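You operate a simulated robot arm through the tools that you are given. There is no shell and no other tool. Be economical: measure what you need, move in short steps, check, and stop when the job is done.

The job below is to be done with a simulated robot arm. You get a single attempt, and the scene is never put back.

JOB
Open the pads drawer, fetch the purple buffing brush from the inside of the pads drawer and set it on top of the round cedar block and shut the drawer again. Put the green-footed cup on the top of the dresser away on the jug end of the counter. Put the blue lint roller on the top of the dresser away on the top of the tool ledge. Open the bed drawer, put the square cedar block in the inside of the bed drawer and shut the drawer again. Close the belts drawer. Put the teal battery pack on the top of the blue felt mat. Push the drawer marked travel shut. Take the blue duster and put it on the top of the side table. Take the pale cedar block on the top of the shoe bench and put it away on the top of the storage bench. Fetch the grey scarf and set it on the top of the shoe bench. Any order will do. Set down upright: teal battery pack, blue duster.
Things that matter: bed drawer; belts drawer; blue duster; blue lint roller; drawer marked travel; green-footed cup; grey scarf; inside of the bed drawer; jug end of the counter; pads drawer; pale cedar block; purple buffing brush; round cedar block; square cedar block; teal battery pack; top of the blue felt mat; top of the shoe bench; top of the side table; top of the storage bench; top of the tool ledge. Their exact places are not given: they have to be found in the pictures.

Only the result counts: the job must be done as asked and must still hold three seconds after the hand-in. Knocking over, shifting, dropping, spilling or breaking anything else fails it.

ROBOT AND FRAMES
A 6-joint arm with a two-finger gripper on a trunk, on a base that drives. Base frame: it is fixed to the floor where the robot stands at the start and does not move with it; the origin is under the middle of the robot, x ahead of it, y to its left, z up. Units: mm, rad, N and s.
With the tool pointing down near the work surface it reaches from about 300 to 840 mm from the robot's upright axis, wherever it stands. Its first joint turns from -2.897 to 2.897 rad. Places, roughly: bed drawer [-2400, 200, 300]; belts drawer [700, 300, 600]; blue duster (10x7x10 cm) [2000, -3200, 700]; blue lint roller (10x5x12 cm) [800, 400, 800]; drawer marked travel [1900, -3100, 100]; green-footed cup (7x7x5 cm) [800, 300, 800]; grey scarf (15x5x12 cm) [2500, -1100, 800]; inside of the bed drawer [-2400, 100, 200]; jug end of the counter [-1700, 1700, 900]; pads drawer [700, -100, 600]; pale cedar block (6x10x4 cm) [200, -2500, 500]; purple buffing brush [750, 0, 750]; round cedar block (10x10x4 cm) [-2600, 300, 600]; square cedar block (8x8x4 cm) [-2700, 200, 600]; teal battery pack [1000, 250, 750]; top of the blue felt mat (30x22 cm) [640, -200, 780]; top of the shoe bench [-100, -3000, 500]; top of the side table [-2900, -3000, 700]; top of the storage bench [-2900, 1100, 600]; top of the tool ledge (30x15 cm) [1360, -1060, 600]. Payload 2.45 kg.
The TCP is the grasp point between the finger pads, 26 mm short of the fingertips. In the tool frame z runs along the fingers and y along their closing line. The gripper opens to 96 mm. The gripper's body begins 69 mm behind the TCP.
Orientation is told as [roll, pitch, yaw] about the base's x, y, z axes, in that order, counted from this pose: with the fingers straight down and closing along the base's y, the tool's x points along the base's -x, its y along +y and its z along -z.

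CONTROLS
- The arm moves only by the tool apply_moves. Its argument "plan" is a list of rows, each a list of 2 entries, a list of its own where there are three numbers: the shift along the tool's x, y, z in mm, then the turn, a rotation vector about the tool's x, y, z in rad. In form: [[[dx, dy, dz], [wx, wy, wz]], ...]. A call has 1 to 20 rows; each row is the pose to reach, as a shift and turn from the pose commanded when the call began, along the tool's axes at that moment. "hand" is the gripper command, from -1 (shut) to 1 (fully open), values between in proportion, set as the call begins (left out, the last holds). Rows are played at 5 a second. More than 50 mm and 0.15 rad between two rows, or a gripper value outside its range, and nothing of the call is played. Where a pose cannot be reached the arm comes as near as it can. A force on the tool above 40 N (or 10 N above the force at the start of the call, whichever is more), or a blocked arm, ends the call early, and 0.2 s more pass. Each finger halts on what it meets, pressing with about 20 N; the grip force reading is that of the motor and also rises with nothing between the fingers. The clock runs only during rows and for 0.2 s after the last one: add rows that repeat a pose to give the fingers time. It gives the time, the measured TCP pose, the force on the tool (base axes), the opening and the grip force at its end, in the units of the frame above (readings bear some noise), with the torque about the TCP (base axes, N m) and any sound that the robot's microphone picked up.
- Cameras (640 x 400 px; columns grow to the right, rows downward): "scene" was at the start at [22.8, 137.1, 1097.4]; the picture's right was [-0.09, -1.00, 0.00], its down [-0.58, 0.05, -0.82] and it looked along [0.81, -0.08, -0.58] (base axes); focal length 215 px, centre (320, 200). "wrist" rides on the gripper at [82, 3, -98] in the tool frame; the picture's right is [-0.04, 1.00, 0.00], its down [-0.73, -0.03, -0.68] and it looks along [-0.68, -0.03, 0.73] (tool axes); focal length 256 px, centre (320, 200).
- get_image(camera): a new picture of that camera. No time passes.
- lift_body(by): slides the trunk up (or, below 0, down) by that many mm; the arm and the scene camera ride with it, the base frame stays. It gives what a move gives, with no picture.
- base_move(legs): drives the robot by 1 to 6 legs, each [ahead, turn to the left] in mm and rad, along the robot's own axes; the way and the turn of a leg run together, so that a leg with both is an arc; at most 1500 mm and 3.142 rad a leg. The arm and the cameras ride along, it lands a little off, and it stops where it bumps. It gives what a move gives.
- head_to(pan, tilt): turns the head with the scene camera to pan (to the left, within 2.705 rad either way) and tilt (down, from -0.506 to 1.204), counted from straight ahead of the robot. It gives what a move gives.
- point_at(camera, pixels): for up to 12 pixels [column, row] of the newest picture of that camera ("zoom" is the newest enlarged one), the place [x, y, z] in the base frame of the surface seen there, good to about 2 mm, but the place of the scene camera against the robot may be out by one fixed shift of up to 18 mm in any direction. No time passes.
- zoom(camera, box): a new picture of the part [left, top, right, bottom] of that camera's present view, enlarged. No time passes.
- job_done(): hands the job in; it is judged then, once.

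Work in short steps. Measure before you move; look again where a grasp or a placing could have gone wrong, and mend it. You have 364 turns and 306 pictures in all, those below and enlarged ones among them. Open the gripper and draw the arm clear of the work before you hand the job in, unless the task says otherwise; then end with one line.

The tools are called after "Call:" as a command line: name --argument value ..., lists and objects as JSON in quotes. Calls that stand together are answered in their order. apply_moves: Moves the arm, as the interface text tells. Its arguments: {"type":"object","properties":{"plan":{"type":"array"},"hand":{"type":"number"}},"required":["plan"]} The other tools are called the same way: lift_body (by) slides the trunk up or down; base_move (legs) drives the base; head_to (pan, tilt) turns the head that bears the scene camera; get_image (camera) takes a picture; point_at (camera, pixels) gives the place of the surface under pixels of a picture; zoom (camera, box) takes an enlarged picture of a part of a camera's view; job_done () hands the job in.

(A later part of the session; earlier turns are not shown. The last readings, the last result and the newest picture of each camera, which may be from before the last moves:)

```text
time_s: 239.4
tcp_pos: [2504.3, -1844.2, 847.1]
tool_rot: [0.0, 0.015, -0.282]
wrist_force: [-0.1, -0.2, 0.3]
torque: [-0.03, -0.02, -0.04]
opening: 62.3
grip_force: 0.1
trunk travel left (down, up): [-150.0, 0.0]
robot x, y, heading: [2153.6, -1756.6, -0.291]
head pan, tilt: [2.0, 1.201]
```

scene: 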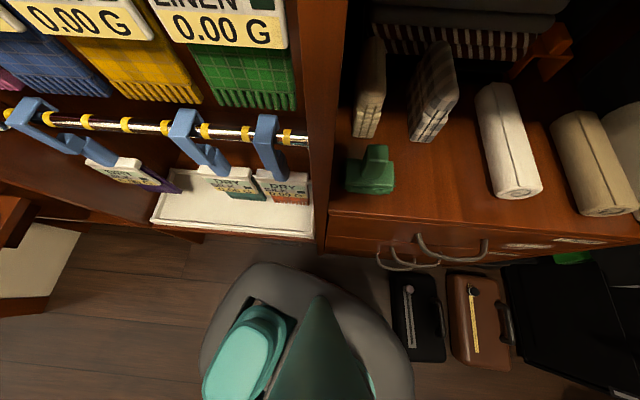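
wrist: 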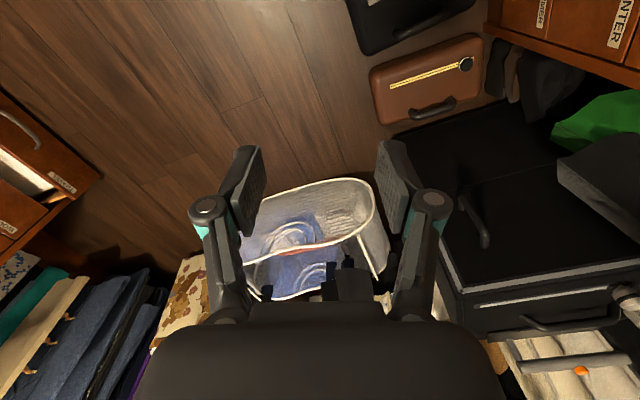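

At N=2589, T=-1007. Turn left to face the unit.

Call:
base_move --legs '[[0, 1.549]]'

Call:
head_to --pan -0.15 --tilt 0.45

Call:
get_image --camera "scene"

Call:
get_image --camera "wrist"

```text
time_s: 242.5
tcp_pos: [2367.3, -1475.2, 847.7]
tool_rot: [-0.001, 0.016, 0.885]
wrist_force: [-0.1, -0.4, 0.1]
torque: [-0.03, 0.01, 0.03]
opening: 62.4
grip_force: 0.1
trunk travel left (down, up): [-150.0, 0.0]
robot x, y, heading: [2149.4, -1764.9, 0.863]
head pan, tilt: [2.0, 1.201]
stopped in leg 1: the robot was blocked; the commanded pose is now the measured one
```

```text
time_s: 244.6
tcp_pos: [2367.5, -1474.8, 846.7]
tool_rot: [0.001, 0.015, 0.882]
wrist_force: [0.1, -0.3, -0.9]
torque: [-0.03, -0.01, -0.02]
opening: 62.2
grip_force: 0.2
trunk travel left (down, up): [-150.0, 0.0]
robot x, y, heading: [2151.1, -1762.3, 0.863]
head pan, tilt: [-0.15, 0.45]
```

```text
176 pictures are left
```

scene: 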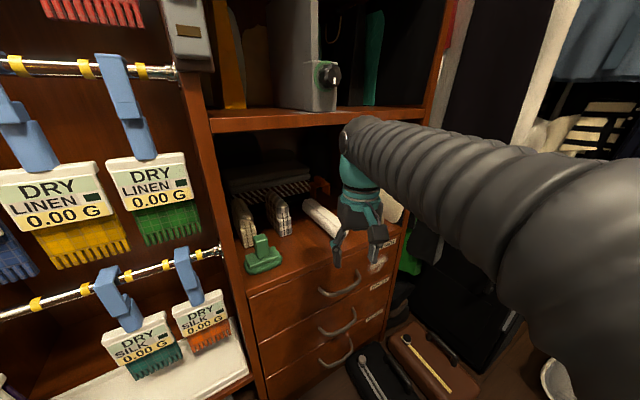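

```text
175 pictures are left
```

wrist: 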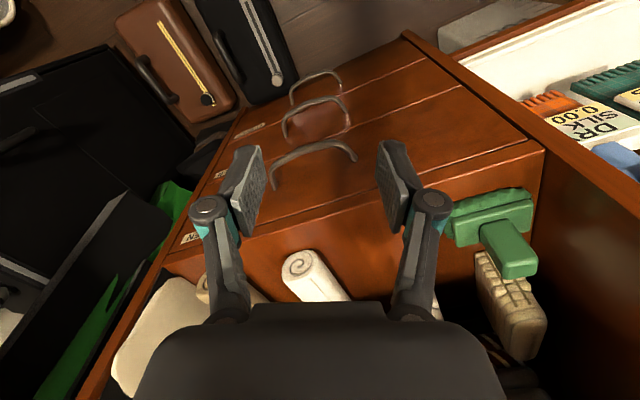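

Call:
point_at --camera "scene" --pixels '[[600, 200], [560, 300], [630, 350], [470, 170], [345, 135], [470, 100], [515, 300], [425, 270], [405, 290], [370, 380], [445, 60], [560, 380]]'

Call:
head_to --pan -1.3 --tilt 0.7

Call:
get_image --camera "scene"

```text
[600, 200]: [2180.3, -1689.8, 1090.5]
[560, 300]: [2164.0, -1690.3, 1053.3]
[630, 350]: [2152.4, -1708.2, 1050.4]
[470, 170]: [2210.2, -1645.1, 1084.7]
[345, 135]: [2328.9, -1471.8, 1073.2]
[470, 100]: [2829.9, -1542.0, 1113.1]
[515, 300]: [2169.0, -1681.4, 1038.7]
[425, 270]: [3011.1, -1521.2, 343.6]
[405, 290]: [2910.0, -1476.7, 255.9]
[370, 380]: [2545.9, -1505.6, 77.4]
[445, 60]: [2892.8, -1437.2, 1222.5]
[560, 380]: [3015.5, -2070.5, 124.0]
```

```text
time_s: 245.9
tcp_pos: [2366.7, -1473.5, 846.4]
tool_rot: [0.0, 0.016, 0.884]
wrist_force: [0.0, 0.4, -0.8]
torque: [0.0, -0.01, -0.01]
opening: 62.4
grip_force: 0.0
trunk travel left (down, up): [-150.0, 0.0]
robot x, y, heading: [2150.8, -1764.4, 0.871]
head pan, tilt: [-1.3, 0.7]
```

```text
174 pictures are left
```

scene: 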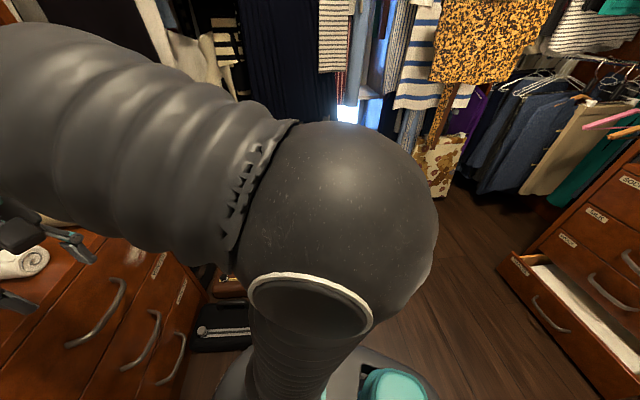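

Call:
point_at --camera "scene" --pixels '[[192, 350], [225, 350], [245, 348], [240, 362], [225, 375], [215, 395], [200, 320], [250, 325], [215, 290], [185, 350], [375, 348], [300, 340]]'

Call:
zoom --camera "scene" --box '[150, 260, 310, 400]'

```text
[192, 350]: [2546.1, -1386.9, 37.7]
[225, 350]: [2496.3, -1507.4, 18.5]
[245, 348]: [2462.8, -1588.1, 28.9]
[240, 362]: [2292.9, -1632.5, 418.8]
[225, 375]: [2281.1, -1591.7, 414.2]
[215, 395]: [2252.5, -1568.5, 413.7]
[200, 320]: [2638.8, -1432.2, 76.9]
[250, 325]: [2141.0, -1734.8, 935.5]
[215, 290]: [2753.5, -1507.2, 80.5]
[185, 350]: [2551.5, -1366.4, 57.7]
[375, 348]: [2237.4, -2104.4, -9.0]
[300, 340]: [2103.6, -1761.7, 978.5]
```

```text
2.86 times, centred on (230, 330) of scene
```

zoom: 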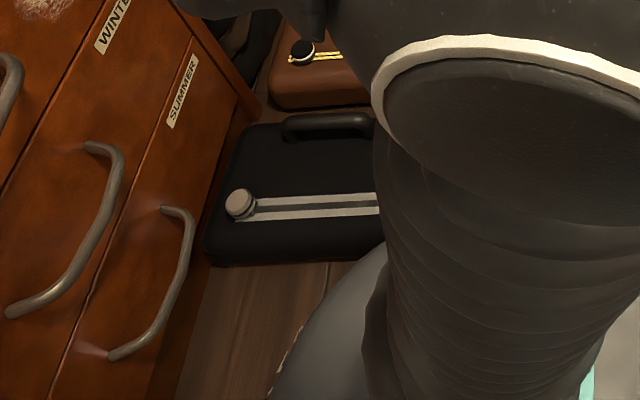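

Hidden floor-level bumper likely touches the black case, so I'll work from here. Align yaw with the shelf depth (1.257) and shift to N≈2688.

Call:
apply_moves --plan '[[[-5, 8, 0], [0, 0, -0.13]], [[-10, 15, 0], [0, 0, -0.26]], [[-12, 22, 0], [0, 0, -0.374]]]' --hand 0.5

Call:
get_image --camera "wrist"

```text
time_s: 246.7
tcp_pos: [2357.9, -1450.7, 845.0]
tool_rot: [0.006, 0.013, 1.26]
wrist_force: [-0.4, 0.5, 0.5]
torque: [0.02, 0.01, -0.02]
opening: 71.8
grip_force: 0.1
trunk travel left (down, up): [-150.0, 0.0]
robot x, y, heading: [2149.1, -1758.6, 0.865]
head pan, tilt: [-1.3, 0.7]
```

```text
172 pictures are left
```

wrist: 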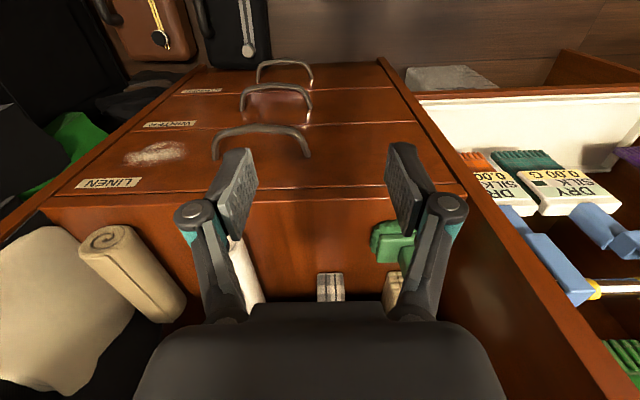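

Scarf is straight ahead at (330,287). Tilt the tool to horizontal while advancing to T≈-440, z≈765.

Call:
apply_moves --plan '[[[-19.5, 0, 7.3], [0, -0.1425, 0]], [[-39, 0, 14.6], [0, -0.285, 0]], [[-58.5, 0, 21.9], [0, -0.4275, 0]], [[-78, 0, 29.2], [0, -0.57, 0]], [[-97.5, 0, 36.5], [0, -0.7125, 0]]]'

Call:
get_image --camera "wrist"

```text
time_s: 247.9
tcp_pos: [2387.1, -1361.5, 806.7]
tool_rot: [0.007, -0.7, 1.251]
wrist_force: [-0.1, -1.0, 0.2]
torque: [0.04, 0.0, -0.01]
opening: 71.6
grip_force: 0.0
trunk travel left (down, up): [-150.0, 0.0]
robot x, y, heading: [2148.0, -1764.1, 0.867]
head pan, tilt: [-1.3, 0.7]
```

```text
171 pictures are left
```

wrist: 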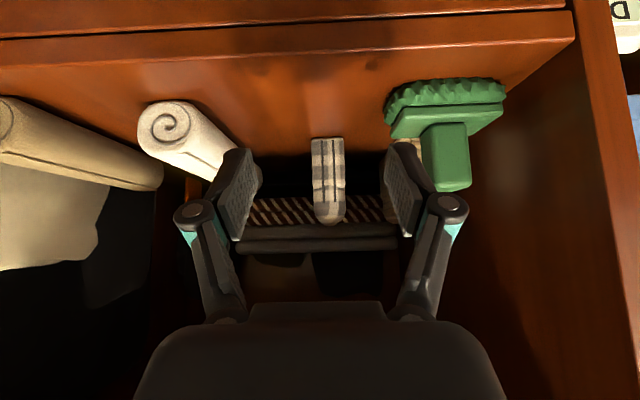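

Measure the scarf front, green brush, and roll in this view.

Call:
point_at --camera "wrist" --pixels '[[313, 170], [342, 170], [328, 140], [328, 205], [388, 110], [395, 125], [410, 150], [425, 140], [450, 185], [235, 150], [500, 95], [328, 220]]'

Call:
zoom --camera "wrist" --box '[220, 70, 520, 260]'

```text
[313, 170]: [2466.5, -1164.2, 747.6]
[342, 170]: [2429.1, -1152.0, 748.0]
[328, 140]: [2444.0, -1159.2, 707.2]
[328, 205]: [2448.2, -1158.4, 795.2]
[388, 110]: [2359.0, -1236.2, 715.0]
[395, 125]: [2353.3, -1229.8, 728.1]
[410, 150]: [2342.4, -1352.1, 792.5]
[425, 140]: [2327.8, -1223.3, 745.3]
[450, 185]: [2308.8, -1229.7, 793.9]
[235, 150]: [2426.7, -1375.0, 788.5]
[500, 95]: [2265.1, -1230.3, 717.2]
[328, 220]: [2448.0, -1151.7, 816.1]
```

```text
2.11 times, centred on (370, 165) of wrist
```

zoom: 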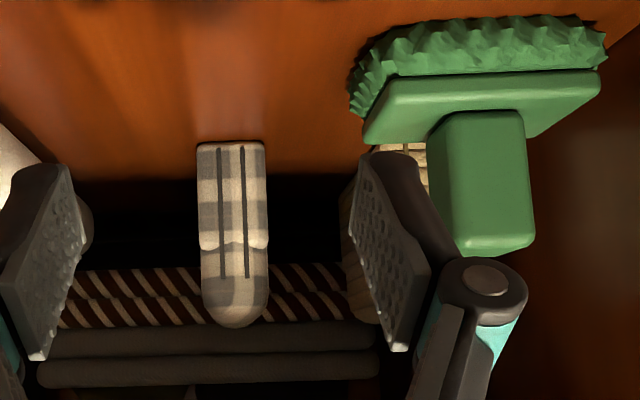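

Clearances OK. Continue: tilt to horizontal, advance to T≈-420, z≈762, with 64 mm opening.

Call:
apply_moves --plan '[[[-11.2, 0.6, 17.8], [0, -0.1243, 0]], [[-22.3, 1.3, 35.6], [0, -0.2486, 0]], [[-33.5, 1.9, 53.4], [0, -0.3729, 0]], [[-44.6, 2.6, 71.2], [0, -0.4971, 0]], [[-55.8, 3.2, 89], [0, -0.6214, 0]], [[-66.9, 3.9, 106.8], [0, -0.7457, 0]], [[-78.1, 4.5, 124.6], [0, -0.87, 0]]]' --hand 0.33

Call:
get_image --camera "wrist"

```text
time_s: 249.6
tcp_pos: [2422.4, -1228.6, 764.6]
tool_rot: [0.107, -1.558, 1.153]
wrist_force: [-8.5, -20.4, 14.0]
torque: [-3.11, 1.11, -0.37]
opening: 63.6
grip_force: 0.0
out of reach, approached as far as the arm can: row 4
trunk travel left (down, up): [-150.0, 0.0]
robot x, y, heading: [2147.0, -1765.1, 0.873]
head pan, tilt: [-1.3, 0.7]
stopped in row 7: the force on the tool passed its limit at 83 N (the readings are from after the stop); the commanded pose is now the measured one
```

```text
169 pictures are left
```

wrist: 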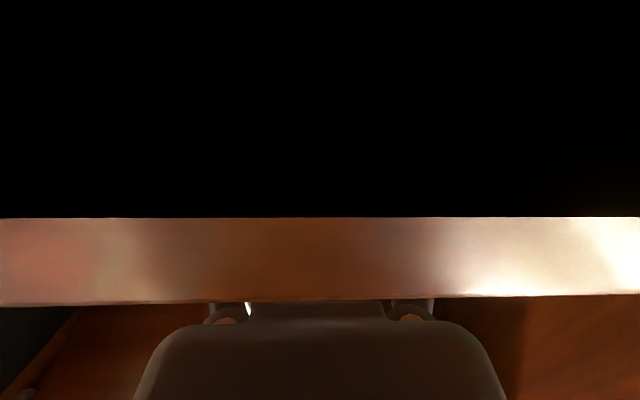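

The wrist camera (now under the hand) met the drawer front. Back straight out and reduce tilt.

Call:
apply_moves --plan '[[[0, 0, -20], [0, 0, 0]], [[0, 0, -45], [0, 0, 0]]]'

Call:
get_image --camera "wrist"

```text
time_s: 250.2
tcp_pos: [2407.7, -1269.9, 763.7]
tool_rot: [0.087, -1.557, 1.171]
wrist_force: [-0.3, 0.3, -0.2]
torque: [0.01, 0.0, 0.05]
opening: 63.6
grip_force: 0.1
trunk travel left (down, up): [-150.0, 0.0]
robot x, y, heading: [2151.3, -1762.7, 0.867]
head pan, tilt: [-1.3, 0.7]
```

```text
168 pictures are left
```

wrist: 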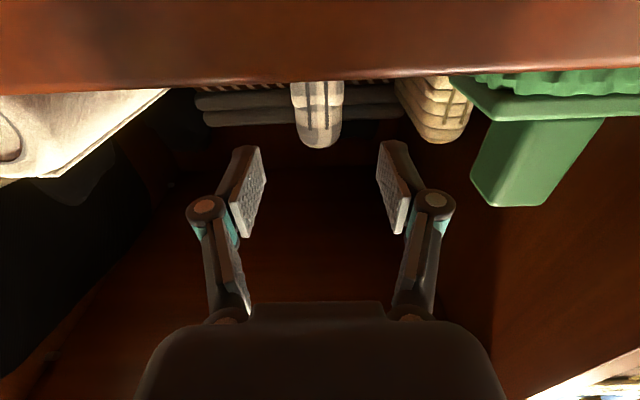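

Reduce tilt to 0.9 rad in place.

Call:
apply_moves --plan '[[[0, 0, -10], [0, 0.1314, 0]], [[0, 0, -20], [0, 0.2628, 0]], [[0, 0, -20], [0, 0.3942, 0]], [[0, 0, -20], [0, 0.5256, 0]], [[0, 0, -20], [0, 0.657, 0]]]'

Call:
get_image --camera "wrist"

```text
time_s: 251.4
tcp_pos: [2396.9, -1285.2, 765.1]
tool_rot: [0.03, -0.979, 1.254]
wrist_force: [-0.5, -0.3, 0.7]
torque: [0.03, -0.01, 0.04]
opening: 64.1
grip_force: 0.2
out of reach, approached as far as the arm can: row 5
trunk travel left (down, up): [-150.0, 0.0]
robot x, y, heading: [2148.7, -1759.9, 0.866]
head pan, tilt: [-1.3, 0.7]
```

```text
167 pictures are left
```

wrist: 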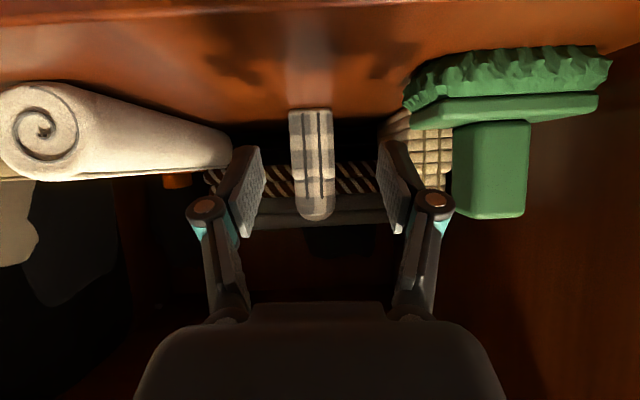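

Call:
point_at --camera "wrist" --pixels '[[222, 150], [150, 125], [75, 100], [40, 95], [70, 170], [292, 160], [330, 160], [390, 135], [388, 125], [415, 110], [455, 130]]'

```text
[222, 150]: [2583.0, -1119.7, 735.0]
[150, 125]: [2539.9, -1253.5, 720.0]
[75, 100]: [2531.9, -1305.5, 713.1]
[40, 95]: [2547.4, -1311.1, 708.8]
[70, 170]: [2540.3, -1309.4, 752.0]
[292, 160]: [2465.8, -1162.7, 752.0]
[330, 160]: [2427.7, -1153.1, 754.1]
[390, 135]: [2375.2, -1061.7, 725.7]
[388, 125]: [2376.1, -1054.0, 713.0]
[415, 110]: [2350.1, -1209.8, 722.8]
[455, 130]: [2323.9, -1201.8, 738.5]
```

Clear on both sides (roll N≥2800, beige ≤2590). Advance 160 mm with fingers straddling the scarf.

Call:
apply_moves --plan '[[[-14, -9, 19], [0, 0, 0]], [[-28, -9, 38], [0, 0, 0]], [[-42, -9, 57], [0, 0, 0]], [[-56, -9, 76], [0, 0, 0]], [[-70, -9, 95], [0, 0, 0]], [[-84, -9, 114], [0, 0, 0]], [[-97, -9, 132], [0, 0, 0]]]'

Call:
get_image --camera "wrist"

```text
time_s: 253.0
tcp_pos: [2453.4, -1128.9, 772.0]
tool_rot: [0.023, -0.976, 1.26]
wrist_force: [-0.6, -0.3, 1.1]
torque: [-0.02, -0.01, -0.01]
opening: 63.8
grip_force: 0.0
trunk travel left (down, up): [-150.0, 0.0]
robot x, y, heading: [2151.5, -1763.1, 0.866]
head pan, tilt: [-1.3, 0.7]
```

```text
166 pictures are left
```

wrist: 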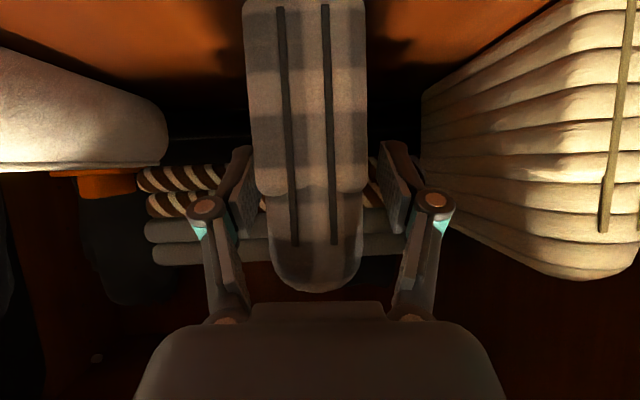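

Fingers straddle the scarf. Close the gripper.

Call:
apply_moves --plan '[[[0, 0, 0], [0, 0, 0]], [[0, 0, 0], [0, 0, 0]], [[0, 0, 0], [0, 0, 0]], [[0, 0, 0], [0, 0, 0]]]' --hand -1

Call:
get_image --camera "wrist"

```text
time_s: 254.0
tcp_pos: [2453.6, -1128.0, 770.9]
tool_rot: [0.024, -0.976, 1.262]
wrist_force: [-0.1, 2.4, 4.1]
torque: [0.16, -0.13, -0.08]
opening: 44.6
grip_force: 19.7
trunk travel left (down, up): [-150.0, 0.0]
robot x, y, heading: [2151.9, -1763.0, 0.871]
head pan, tilt: [-1.3, 0.7]
```

```text
165 pictures are left
```

wrist: 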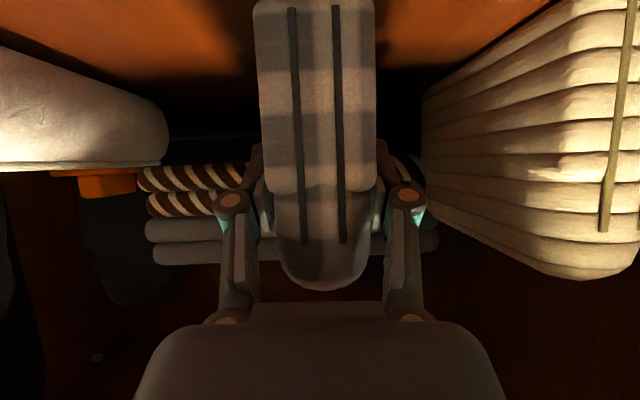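

Scarf gripped (44.6 mm). Lift 60 mm, shift 40 mm away from the brush side, then pull back 160 mm.

Call:
apply_moves --plan '[[[-12.5, 0, -8.4], [0, 0, 0]], [[-24.9, 0, -16.7], [0, 0, 0]], [[-37, -10, -25], [0, 0, 0]], [[-49.8, -20, -33.4], [0, 0, 0]], [[-49.8, -40, -33.4], [0, 0, 0]], [[-31.4, -40, -60.8], [0, 0, 0]], [[-13, -40, -88.2], [0, 0, 0]], [[5.4, -40, -115.6], [0, 0, 0]], [[23.7, -40, -143], [0, 0, 0]], [[40, -40, -167], [0, 0, 0]]]'

Call:
get_image --camera "wrist"

Call:
head_to --pan -0.15 --tilt 0.55

Call:
get_image --camera "scene"

```text
time_s: 256.2
tcp_pos: [2449.3, -1298.0, 829.0]
tool_rot: [0.025, -0.977, 1.262]
wrist_force: [-0.1, -1.3, -2.4]
torque: [-0.03, 0.0, 0.02]
opening: 44.4
grip_force: 19.9
trunk travel left (down, up): [-150.0, 0.0]
robot x, y, heading: [2152.5, -1761.4, 0.869]
head pan, tilt: [-1.3, 0.7]
```

```text
164 pictures are left
```

wrist: 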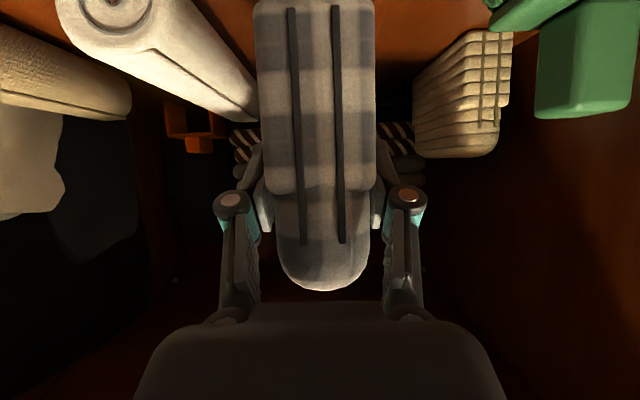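

```text
time_s: 257.6
tcp_pos: [2449.8, -1297.7, 828.6]
tool_rot: [0.024, -0.976, 1.261]
wrist_force: [0.6, 1.2, -1.9]
torque: [-0.04, 0.01, 0.02]
opening: 44.7
grip_force: 19.6
trunk travel left (down, up): [-150.0, 0.0]
robot x, y, heading: [2148.2, -1765.1, 0.867]
head pan, tilt: [-0.15, 0.55]
```

```text
163 pictures are left
```

scene: 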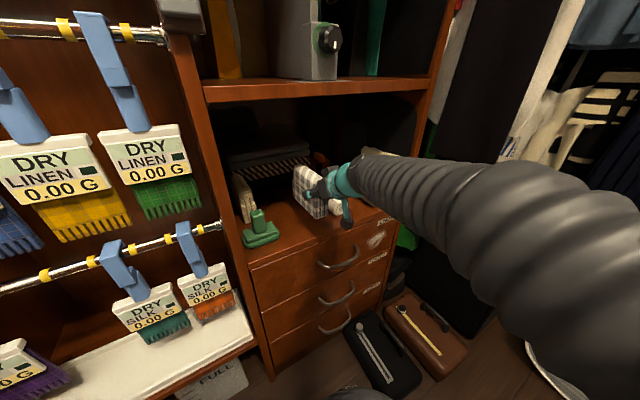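

Reverse the base 300 mm to draw the scarf out.

Call:
base_move --legs '[[-300, 0]]'

Call:
get_image --camera "scene"

```text
time_s: 259.6
tcp_pos: [2250.3, -1531.6, 828.3]
tool_rot: [0.025, -0.978, 1.261]
wrist_force: [-0.8, -0.2, -2.3]
torque: [-0.07, 0.0, 0.01]
opening: 44.5
grip_force: 20.0
trunk travel left (down, up): [-150.0, 0.0]
robot x, y, heading: [1955.3, -1997.2, 0.864]
head pan, tilt: [-0.15, 0.55]
```

```text
162 pictures are left
```

scene: 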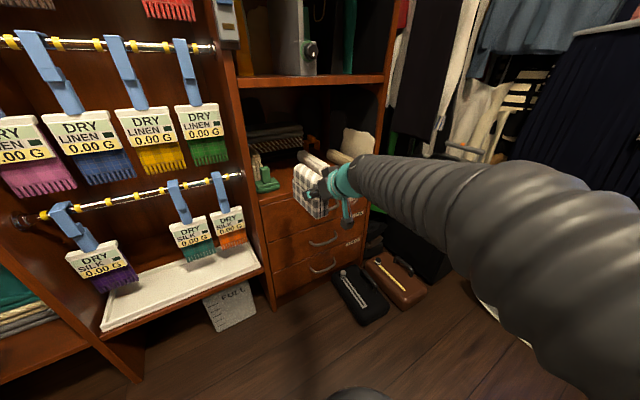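

Scarf is free. Turn right 0.9 and reverse out through the doorway toward the shoe bench area.

Call:
base_move --legs '[[0, -0.9], [-1150, 0]]'

Call:
head_to --pan -2.3 --tilt 0.5

Call:
get_image --camera "scene"

```text
time_s: 267.9
tcp_pos: [1338.7, -1904.4, 828.8]
tool_rot: [0.024, -0.978, 0.391]
wrist_force: [-0.4, 0.0, -0.9]
torque: [-0.03, 0.08, 0.04]
opening: 44.6
grip_force: 20.2
trunk travel left (down, up): [-150.0, 0.0]
robot x, y, heading: [788.5, -1975.7, 0.004]
head pan, tilt: [-0.15, 0.55]
```

```text
time_s: 269.9
tcp_pos: [1339.1, -1904.7, 828.0]
tool_rot: [0.025, -0.978, 0.389]
wrist_force: [0.0, -0.3, -1.4]
torque: [-0.02, 0.08, 0.0]
opening: 44.3
grip_force: 20.1
trunk travel left (down, up): [-150.0, 0.0]
robot x, y, heading: [789.0, -1976.2, -0.003]
head pan, tilt: [-2.3, 0.499]
```

```text
161 pictures are left
```

scene: 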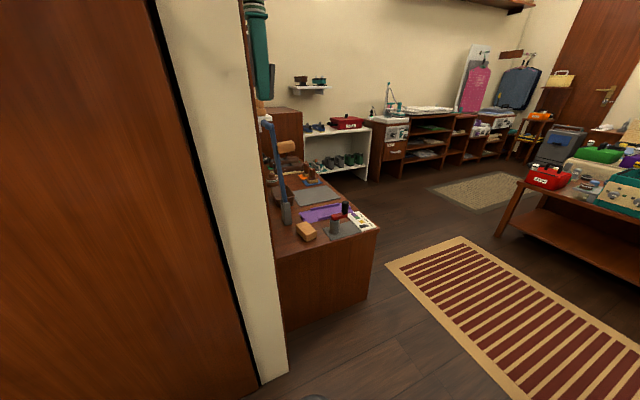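

Shoe bench visible at (320,220) with a pale block at (305,232). Measure surroundings before continuing.

Call:
point_at --camera "scene" --pixels '[[305, 232], [375, 228], [370, 295], [290, 330], [320, 197], [498, 235], [600, 275], [290, 375], [335, 175], [345, 180], [280, 170], [310, 185]]'

Call:
zoom --camera "scene" --box '[250, 120, 410, 260]'

```text
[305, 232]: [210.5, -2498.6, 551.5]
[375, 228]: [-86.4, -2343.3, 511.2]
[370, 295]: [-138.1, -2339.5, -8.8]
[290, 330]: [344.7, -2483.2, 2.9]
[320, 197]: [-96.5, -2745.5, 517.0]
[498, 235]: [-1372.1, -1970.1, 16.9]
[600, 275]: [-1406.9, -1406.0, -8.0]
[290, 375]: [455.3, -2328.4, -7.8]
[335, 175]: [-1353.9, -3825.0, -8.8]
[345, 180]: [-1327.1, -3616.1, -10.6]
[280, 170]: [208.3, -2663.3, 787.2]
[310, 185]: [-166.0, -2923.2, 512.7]
```

```text
2.86 times, centred on (330, 190) of scene
```

zoom: 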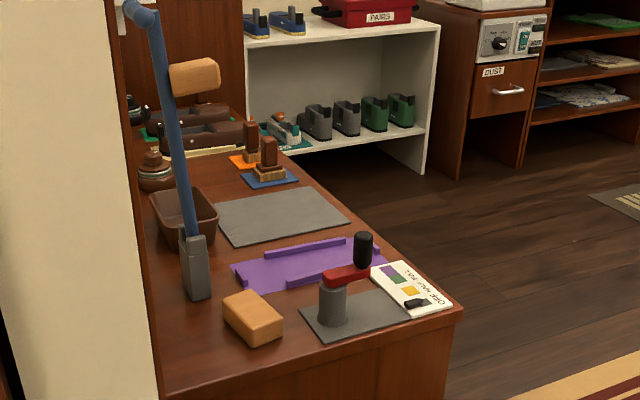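

Continue reversing 1250 mm, then turn right, drive 450 mm along -t, and turn back to face the shoe bench.

Call:
base_move --legs '[[-1250, 0], [0, -1.3], [420, 0]]'

Call:
head_to --pan 1.0 --tilt 0.5

Call:
get_image --camera "scene"

```text
time_s: 280.6
tcp_pos: [-157.3, -2666.9, 826.1]
tool_rot: [0.028, -0.971, -0.895]
wrist_force: [-0.1, 0.4, -0.9]
torque: [0.03, 0.05, 0.01]
opening: 44.4
grip_force: 20.0
trunk travel left (down, up): [-150.0, 0.0]
robot x, y, heading: [-382.5, -2168.8, -1.283]
head pan, tilt: [-2.3, 0.499]
stopped in leg 3: the robot was blocked; the commanded pose is now the measured one
```

```text
time_s: 283.4
tcp_pos: [-156.6, -2668.4, 826.4]
tool_rot: [0.027, -0.973, -0.895]
wrist_force: [0.4, -1.0, -1.9]
torque: [0.04, 0.04, 0.02]
opening: 44.6
grip_force: 19.6
trunk travel left (down, up): [-150.0, 0.0]
robot x, y, heading: [-383.5, -2163.2, -1.281]
head pan, tilt: [1.0, 0.499]
```

```text
159 pictures are left
```

scene: 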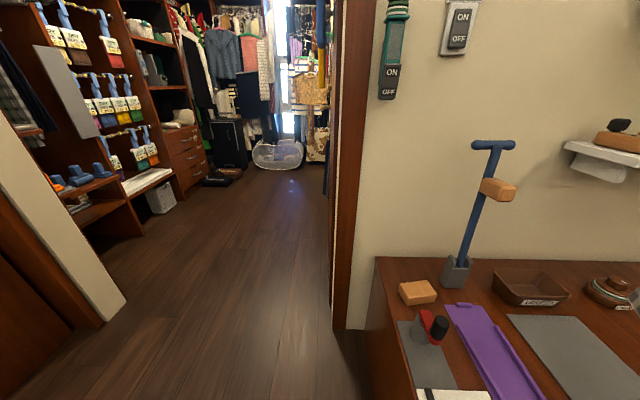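

Base touched the bench corner (footprint is larger at floor level). Back off, turn to run along the bench at N≈200, advance, then face the bench.

Call:
base_move --legs '[[-150, 0], [0, -0.6], [400, 0]]'

Call:
head_to --pan 1.3 --tilt 0.6

Call:
get_image --camera "scene"

```text
time_s: 288.4
tcp_pos: [-617.8, -2945.1, 826.5]
tool_rot: [0.029, -0.973, -1.462]
wrist_force: [0.1, 0.8, -0.6]
torque: [0.07, 0.0, -0.01]
opening: 44.7
grip_force: 20.3
trunk travel left (down, up): [-150.0, 0.0]
robot x, y, heading: [-540.8, -2399.1, -1.847]
head pan, tilt: [1.0, 0.499]
```

```text
time_s: 289.2
tcp_pos: [-618.0, -2947.2, 826.2]
tool_rot: [0.028, -0.972, -1.461]
wrist_force: [-0.5, -0.5, -0.4]
torque: [0.01, 0.03, 0.0]
opening: 44.6
grip_force: 19.7
trunk travel left (down, up): [-150.0, 0.0]
robot x, y, heading: [-541.9, -2396.5, -1.85]
head pan, tilt: [1.3, 0.6]
```

```text
158 pictures are left
```

scene: 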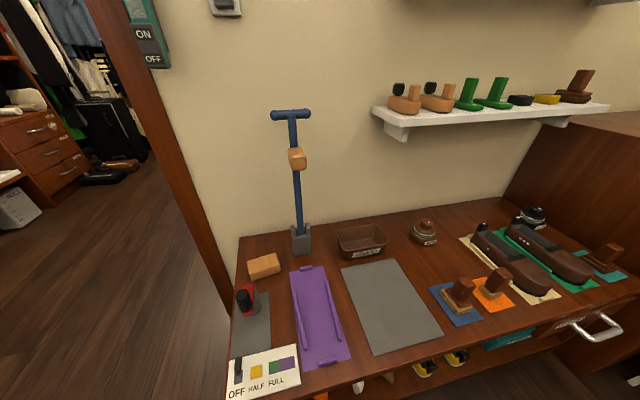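

Call:
zoom --camera "scene" --box '[220, 180, 640, 400]'

Call:
point_at --camera "scene" --pixels '[[345, 270], [397, 258], [442, 335], [380, 355], [432, 288], [420, 265], [465, 262], [445, 250], [385, 270], [265, 267], [355, 260], [455, 240]]'

```text
1.52 times, centred on (430, 290) of scene
```

zoom: 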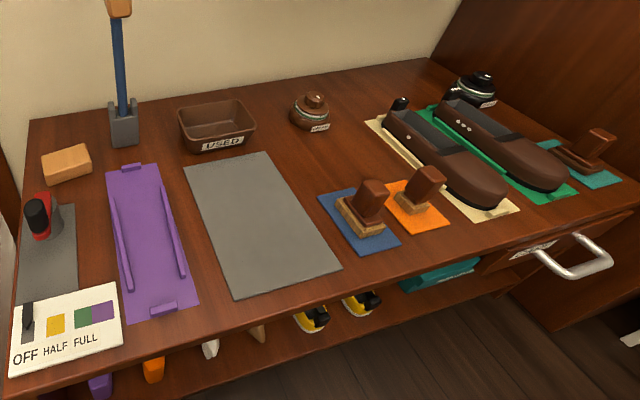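

```text
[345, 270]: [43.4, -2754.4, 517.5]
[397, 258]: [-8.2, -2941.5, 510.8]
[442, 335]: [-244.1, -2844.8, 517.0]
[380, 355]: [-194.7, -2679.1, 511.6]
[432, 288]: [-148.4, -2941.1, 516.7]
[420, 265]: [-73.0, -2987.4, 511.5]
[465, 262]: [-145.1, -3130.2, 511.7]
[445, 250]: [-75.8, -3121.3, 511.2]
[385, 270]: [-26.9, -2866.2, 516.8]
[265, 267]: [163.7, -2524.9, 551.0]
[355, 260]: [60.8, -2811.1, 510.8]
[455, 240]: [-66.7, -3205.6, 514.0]
```

Free bare wood exists around N 790–930, T -2790..-3010 (between grey mat, pot and shoe mats). I'll set the scarf there lengthwise along T. Sidestep the base closer to the bench (N≈305).

Call:
base_move --legs '[[0, 0.3], [250, 0], [0, -0.33], [-240, 0]]'

Call:
head_to --pan 0.9 --tilt 0.6

Call:
get_image --camera "scene"

```text
time_s: 294.4
tcp_pos: [-544.7, -2950.6, 826.8]
tool_rot: [0.028, -0.973, -1.47]
wrist_force: [0.8, 0.3, -1.4]
torque: [0.05, 0.07, 0.02]
opening: 44.4
grip_force: 20.1
trunk travel left (down, up): [-150.0, 0.0]
robot x, y, heading: [-462.6, -2403.7, -1.856]
head pan, tilt: [1.3, 0.6]
```

```text
time_s: 295.3
tcp_pos: [-544.4, -2949.8, 826.6]
tool_rot: [0.028, -0.974, -1.47]
wrist_force: [0.1, 0.1, -0.8]
torque: [0.04, -0.01, -0.01]
opening: 44.6
grip_force: 19.8
trunk travel left (down, up): [-150.0, 0.0]
robot x, y, heading: [-465.0, -2403.8, -1.85]
head pan, tilt: [0.901, 0.6]
```

```text
156 pictures are left
```

scene: 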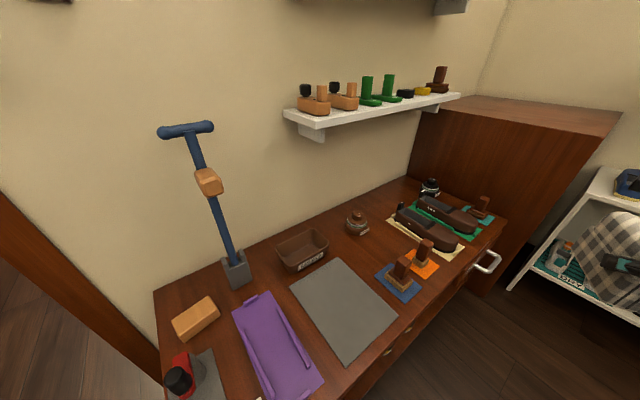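

Call:
zoom --camera "scene" --box '[280, 180, 480, 320]'

Call:
point_at --camera "zoom" --pixels '[[190, 255], [305, 305], [370, 265], [440, 230], [265, 172], [345, 130], [360, 175], [240, 165], [300, 215], [400, 225], [150, 260], [390, 350]]'

```text
2.86 times, centred on (380, 250) of scene
```

zoom: 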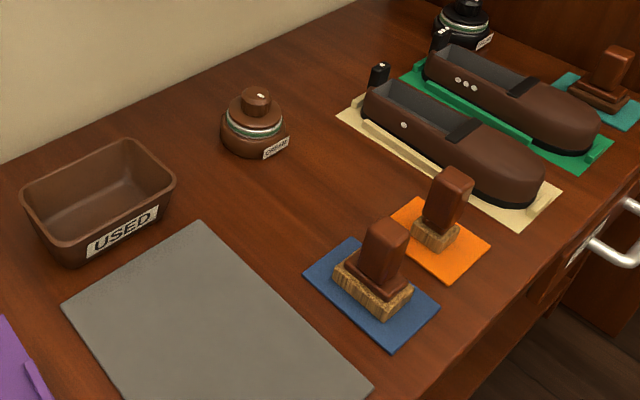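

```text
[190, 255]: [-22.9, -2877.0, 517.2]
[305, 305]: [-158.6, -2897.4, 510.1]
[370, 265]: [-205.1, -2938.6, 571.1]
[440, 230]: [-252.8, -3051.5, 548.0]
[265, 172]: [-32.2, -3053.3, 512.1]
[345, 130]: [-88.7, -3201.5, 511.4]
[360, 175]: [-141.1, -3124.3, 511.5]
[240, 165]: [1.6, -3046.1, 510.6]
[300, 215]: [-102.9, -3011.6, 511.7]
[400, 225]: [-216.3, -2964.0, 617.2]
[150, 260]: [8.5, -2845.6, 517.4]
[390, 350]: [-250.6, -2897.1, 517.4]
```

Call:
point_at --camera "scene" --pixels '[[305, 125], [400, 108], [455, 98], [312, 100], [288, 112], [210, 180], [200, 128], [340, 258], [397, 262], [375, 278], [420, 248]]'

```text
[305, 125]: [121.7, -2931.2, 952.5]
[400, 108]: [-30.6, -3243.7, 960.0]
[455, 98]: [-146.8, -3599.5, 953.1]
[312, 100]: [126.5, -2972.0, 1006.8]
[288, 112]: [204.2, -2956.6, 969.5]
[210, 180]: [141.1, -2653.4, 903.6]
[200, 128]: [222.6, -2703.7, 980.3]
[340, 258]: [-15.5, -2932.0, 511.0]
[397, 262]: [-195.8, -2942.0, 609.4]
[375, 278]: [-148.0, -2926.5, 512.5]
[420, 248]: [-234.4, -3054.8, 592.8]
```

Space confirmed around N=860, T=-2885 (true). Carry the scarf there at z 826, turning the tool to point along -t.

Call:
apply_moves --plan '[[[-3.6, 48.4, 5.3], [0.0342, 0, 0.0233]], [[-7.2, 96.8, 10.6], [0.0684, 0, 0.0466]], [[-10.8, 145.2, 15.9], [0.1026, 0, 0.0699]], [[-14.4, 193.6, 21.2], [0.1368, 0, 0.0932]], [[-18, 242, 26.5], [0.171, 0, 0.1165]], [[-21.6, 290.4, 31.7], [0.2052, 0, 0.1398]], [[-25.2, 338.8, 37], [0.2394, 0, 0.1631]], [[-28.8, 387.2, 42.3], [0.2736, 0, 0.1864]], [[-32.4, 435.6, 47.6], [0.3078, 0, 0.2097]], [[-36, 484, 52.9], [0.342, 0, 0.233]]]'

Call:
get_image --camera "scene"

Call:
get_image --camera "wrist"

```text
time_s: 297.5
tcp_pos: [-59.0, -2951.6, 834.0]
tool_rot: [0.028, -0.967, -1.884]
wrist_force: [-1.2, 0.6, -0.7]
torque: [0.14, -0.08, 0.08]
opening: 44.3
grip_force: 19.6
trunk travel left (down, up): [-150.0, 0.0]
robot x, y, heading: [-464.1, -2401.0, -1.856]
head pan, tilt: [0.901, 0.6]
```

```text
154 pictures are left
```

scene: 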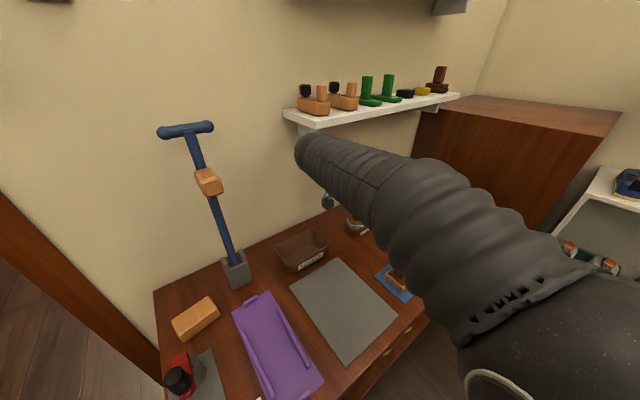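

```text
153 pictures are left
```

wrist: 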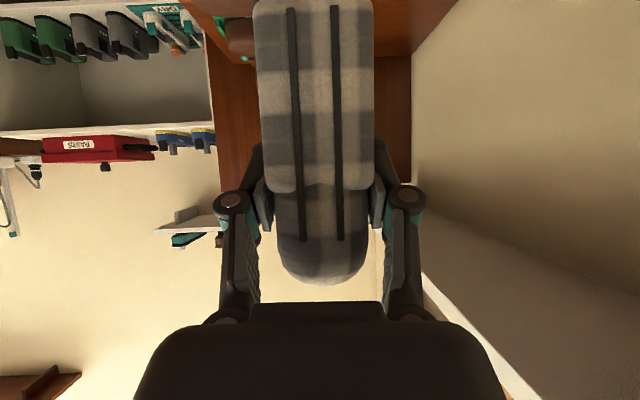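

Over the spot (N 853, T -2825). Descend 225 mm with small correction.

Call:
apply_moves --plan '[[[29, 7, 37], [0, 0, 0]], [[66, 7, 62.5], [0, 0, 0]], [[103, 7, 88], [0, 0, 0]], [[140, 7, 113.5], [0, 0, 0]], [[160, 7, 127.4], [0, 0, 0]]]'

Call:
get_image --camera "wrist"

Call:
zoom --camera "scene" --box '[240, 170, 480, 340]'

```text
time_s: 298.7
tcp_pos: [-49.8, -2971.4, 629.1]
tool_rot: [0.027, -0.967, -1.882]
wrist_force: [0.1, -0.4, -1.4]
torque: [0.07, -0.02, 0.0]
opening: 44.8
grip_force: 19.9
trunk travel left (down, up): [-150.0, 0.0]
robot x, y, heading: [-463.1, -2405.3, -1.856]
head pan, tilt: [0.901, 0.6]
```

```text
152 pictures are left
```

wrist: 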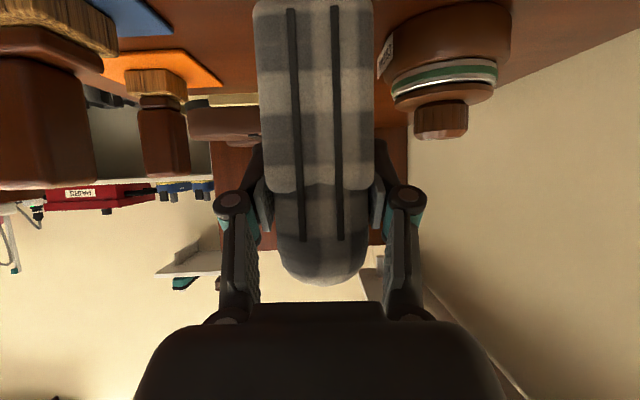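

```text
2.35 times, centred on (360, 255) of scene
```

zoom: 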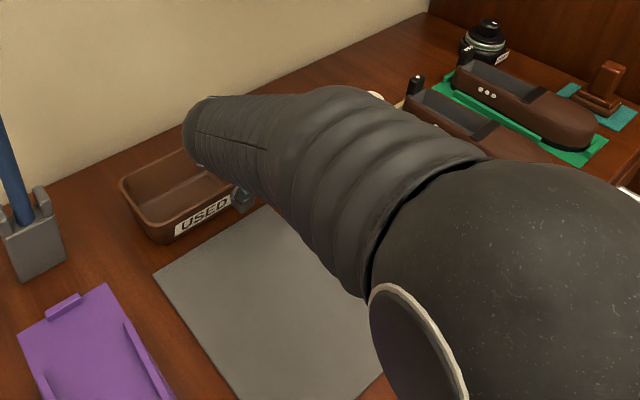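

Check lateral clearance to pot and pads.

Call:
point_at --camera "wrist" --pixels '[[388, 50], [400, 90], [395, 70], [218, 82], [175, 30], [200, 50], [260, 20], [370, 20], [255, 130], [300, 5], [185, 120], [250, 100]]'

```text
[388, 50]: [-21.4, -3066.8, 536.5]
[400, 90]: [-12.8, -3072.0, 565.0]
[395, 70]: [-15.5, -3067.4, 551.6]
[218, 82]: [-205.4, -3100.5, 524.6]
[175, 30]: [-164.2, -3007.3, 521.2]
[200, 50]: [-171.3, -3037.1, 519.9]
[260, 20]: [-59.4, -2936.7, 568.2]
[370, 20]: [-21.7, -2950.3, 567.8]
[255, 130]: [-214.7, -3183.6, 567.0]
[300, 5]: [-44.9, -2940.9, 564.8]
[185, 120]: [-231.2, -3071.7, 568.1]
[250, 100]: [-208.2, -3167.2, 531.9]
```

Shift 18 mm away from the pot and descend to near contact, then creep.

Call:
apply_moves --plan '[[[0, -18, 0], [0, 0, 0]], [[13, -18, 9], [0, 0, 0]], [[24.7, -18, 17], [0, 0, 0]], [[28, -18, 19.3], [0, 0, 0]], [[31.3, -18, 21.6], [0, 0, 0]]]'

```text
time_s: 299.9
tcp_pos: [-68.5, -2965.2, 592.2]
tool_rot: [0.028, -0.966, -1.882]
wrist_force: [3.1, 3.7, 9.4]
torque: [-0.31, 0.19, 0.1]
opening: 44.7
grip_force: 20.4
trunk travel left (down, up): [-150.0, 0.0]
robot x, y, heading: [-462.9, -2403.5, -1.861]
head pan, tilt: [0.901, 0.6]
```

Light contact. One more small step, then release.

Call:
apply_moves --plan '[[[1.2, 0, 0.9], [0, 0, 0]], [[1.2, 0, 0.9], [0, 0, 0]]]'

Call:
apply_moves --plan '[[[0, 0, 0], [0, 0, 0]], [[0, 0, 0], [0, 0, 0]], [[0, 0, 0], [0, 0, 0]]]' --hand 0.3

Call:
get_image --camera "wrist"

```text
time_s: 300.5
tcp_pos: [-66.4, -2965.9, 593.0]
tool_rot: [0.032, -0.97, -1.884]
wrist_force: [5.5, 3.3, 22.8]
torque: [-0.26, 0.14, -0.09]
opening: 44.7
grip_force: 19.5
trunk travel left (down, up): [-150.0, 0.0]
robot x, y, heading: [-462.3, -2400.4, -1.861]
head pan, tilt: [0.901, 0.6]
```

```text
time_s: 301.3
tcp_pos: [-68.7, -2965.3, 588.2]
tool_rot: [0.027, -0.965, -1.879]
wrist_force: [-0.1, -1.2, 0.1]
torque: [0.02, 0.0, -0.02]
opening: 62.5
grip_force: 0.0
trunk travel left (down, up): [-150.0, 0.0]
robot x, y, heading: [-462.2, -2403.3, -1.861]
head pan, tilt: [0.901, 0.6]
```

```text
150 pictures are left
```

wrist: 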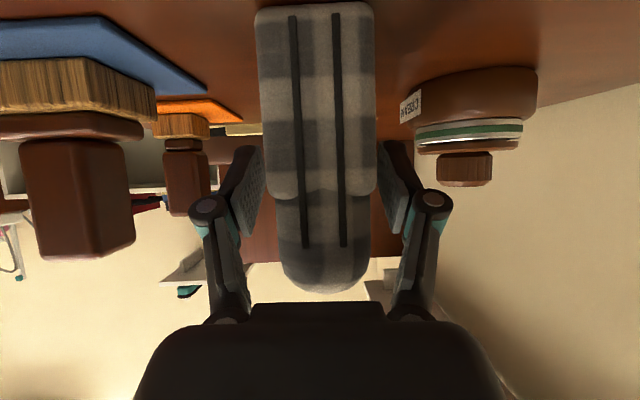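

Scarf stands on the bench. Withdraw along the finger direction and then up.

Call:
apply_moves --plan '[[[0, 0, -40], [0, 0, 0]], [[0, 0, -80], [0, 0, 0]], [[-30, 0, -100], [0, 0, 0]], [[-65, 0, -125], [0, 0, 0]], [[-100, 0, -150], [0, 0, 0]], [[-140, 0, -175], [0, 0, 0]]]'

Call:
get_image --camera "wrist"

Call:
get_image --camera "scene"

```text
time_s: 302.7
tcp_pos: [-55.0, -2902.2, 804.6]
tool_rot: [0.023, -0.967, -1.878]
wrist_force: [0.1, 0.3, -0.7]
torque: [0.0, 0.07, -0.05]
opening: 62.3
grip_force: 0.1
trunk travel left (down, up): [-150.0, 0.0]
robot x, y, heading: [-460.5, -2401.2, -1.854]
head pan, tilt: [0.901, 0.6]
```

```text
149 pictures are left
```

wrist: 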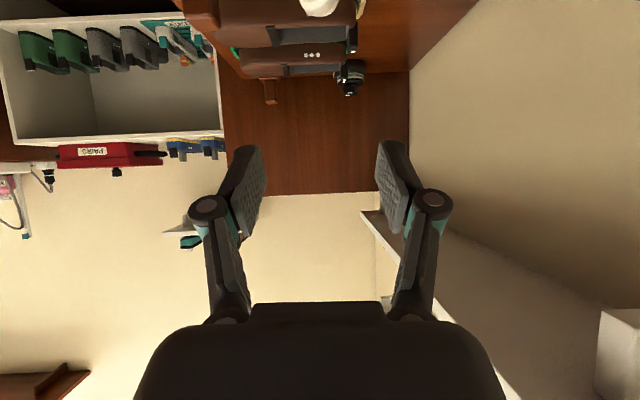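

```text
148 pictures are left
```

scene: 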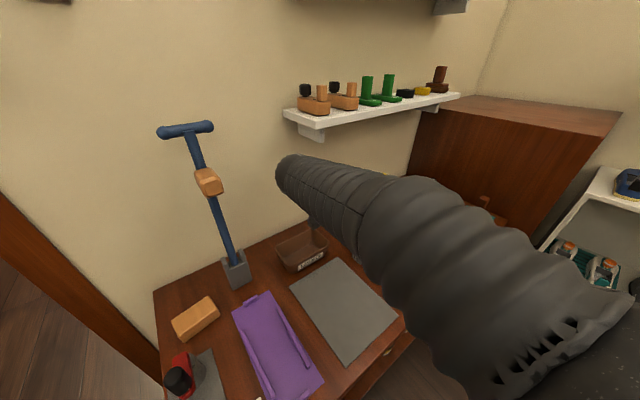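

Untilt the tool to vertical while drawing it 100 mm toward the robot side.

Call:
apply_moves --plan '[[[0, -20, 0], [0, 0.138, 0]], [[0, -40, 0], [0, 0.276, 0]], [[0, -60, 0], [0, 0.414, 0]], [[0, -80, 0], [0, 0.552, 0]], [[0, -95, 0], [0, 0.69, 0]], [[0, -110, 0], [0, 0.828, 0]], [[0, -120, 0], [0, 0.966, 0]]]' --hand 1

Call:
get_image --camera "wrist"

Call:
get_image --camera "scene"

```text
time_s: 304.3
tcp_pos: [-166.9, -2867.7, 802.9]
tool_rot: [0.016, 0.0, -1.861]
wrist_force: [-0.5, -0.2, 0.1]
torque: [-0.04, 0.01, 0.0]
opening: 96.0
grip_force: 0.0
trunk travel left (down, up): [-150.0, 0.0]
robot x, y, heading: [-462.9, -2401.0, -1.858]
head pan, tilt: [0.901, 0.6]
```

```text
147 pictures are left
```

wrist: 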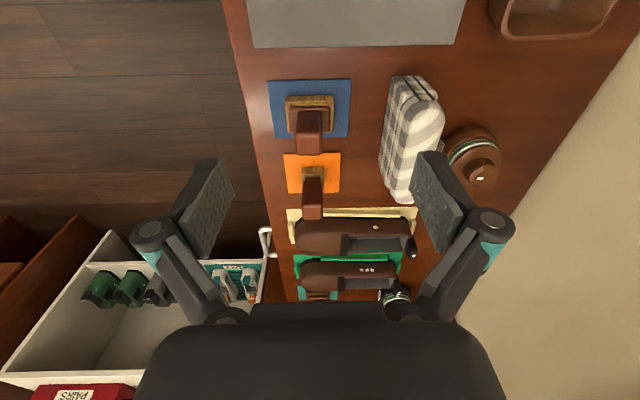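

```text
146 pictures are left
```

scene: 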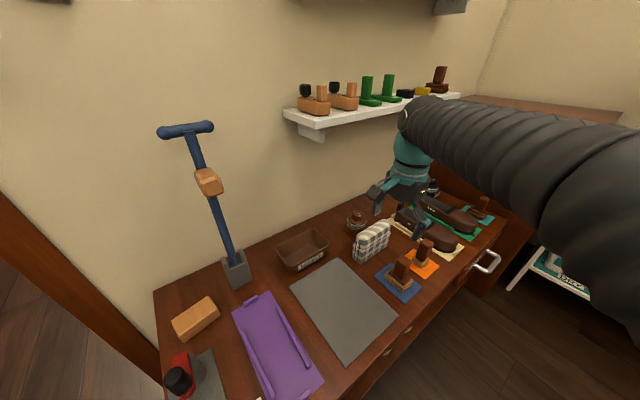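

Scarf placed well. Now measure the pale block at (195,318).

Call:
zoom --camera "scene" --box '[140, 220, 300, 400]'

Call:
point_at --camera "zoom" --pixels '[[80, 225], [155, 185], [180, 220], [110, 260], [130, 220], [215, 150], [90, 330], [230, 90], [220, 115]]'

```text
2.22 times, centred on (220, 310) of scene
```

zoom: 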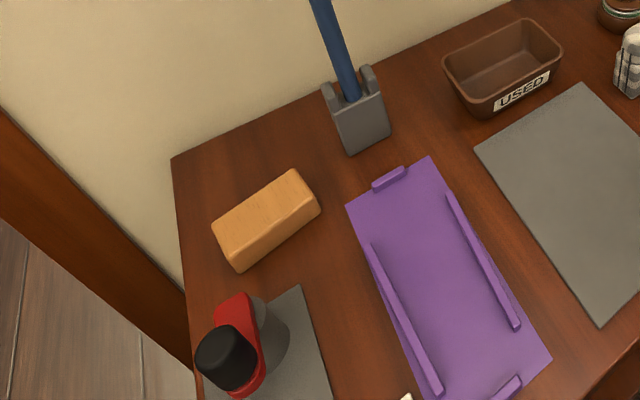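

```text
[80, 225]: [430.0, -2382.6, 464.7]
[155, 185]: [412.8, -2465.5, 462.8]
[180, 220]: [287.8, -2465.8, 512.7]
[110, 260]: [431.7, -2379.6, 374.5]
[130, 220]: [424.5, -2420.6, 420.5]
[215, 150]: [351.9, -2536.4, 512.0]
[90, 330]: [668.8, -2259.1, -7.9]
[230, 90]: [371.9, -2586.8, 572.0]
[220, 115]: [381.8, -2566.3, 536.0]
```

Call:
point_at --camera "zoom" --pixels '[[215, 225], [293, 174], [318, 203], [240, 255], [265, 213], [285, 240], [330, 90], [345, 150], [370, 195], [270, 300], [235, 330]]'

```text
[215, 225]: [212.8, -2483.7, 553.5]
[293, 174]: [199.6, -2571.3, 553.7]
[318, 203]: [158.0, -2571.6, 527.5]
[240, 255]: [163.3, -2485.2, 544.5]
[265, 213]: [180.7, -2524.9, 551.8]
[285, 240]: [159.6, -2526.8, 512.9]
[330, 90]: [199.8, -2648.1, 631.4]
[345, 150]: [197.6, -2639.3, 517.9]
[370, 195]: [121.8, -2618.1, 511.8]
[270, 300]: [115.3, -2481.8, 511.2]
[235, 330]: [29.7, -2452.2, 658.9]
```

Move via safe waypoints (keeping off the leaning mallet) to near the pale block and view.

Call:
apply_moves --plan '[[[48, 3.6, 8], [0, 0, 0]], [[96, 7.2, 16], [0, 0, 0]], [[144, 10.8, 24], [0, 0, 0]], [[192, 14.4, 32], [0, 0, 0]], [[240, 18, 40], [0, 0, 0]], [[271, 42, 48], [0, 0, 0]], [[302, 67, 56], [0, 0, -0.03]], [[332, 91, 64], [0, 0, -0.06]], [[363, 116, 72], [0, 0, -0.1]], [[394, 140, 80], [0, 0, -0.14]]]'

Call:
get_image --camera "wrist"

```text
time_s: 306.5
tcp_pos: [82.3, -2527.9, 726.5]
tool_rot: [0.014, 0.0, -1.72]
wrist_force: [-1.5, -0.9, 0.3]
torque: [0.02, -0.04, -0.01]
opening: 96.1
grip_force: 0.1
trunk travel left (down, up): [-150.0, 0.0]
robot x, y, heading: [-459.7, -2400.8, -1.858]
head pan, tilt: [0.901, 0.6]
```

```text
144 pictures are left
```

wrist: 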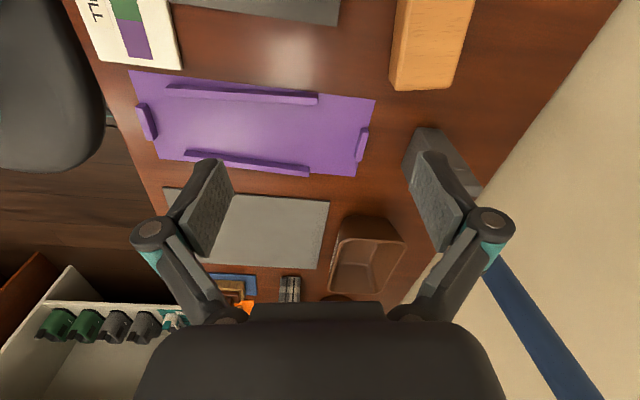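

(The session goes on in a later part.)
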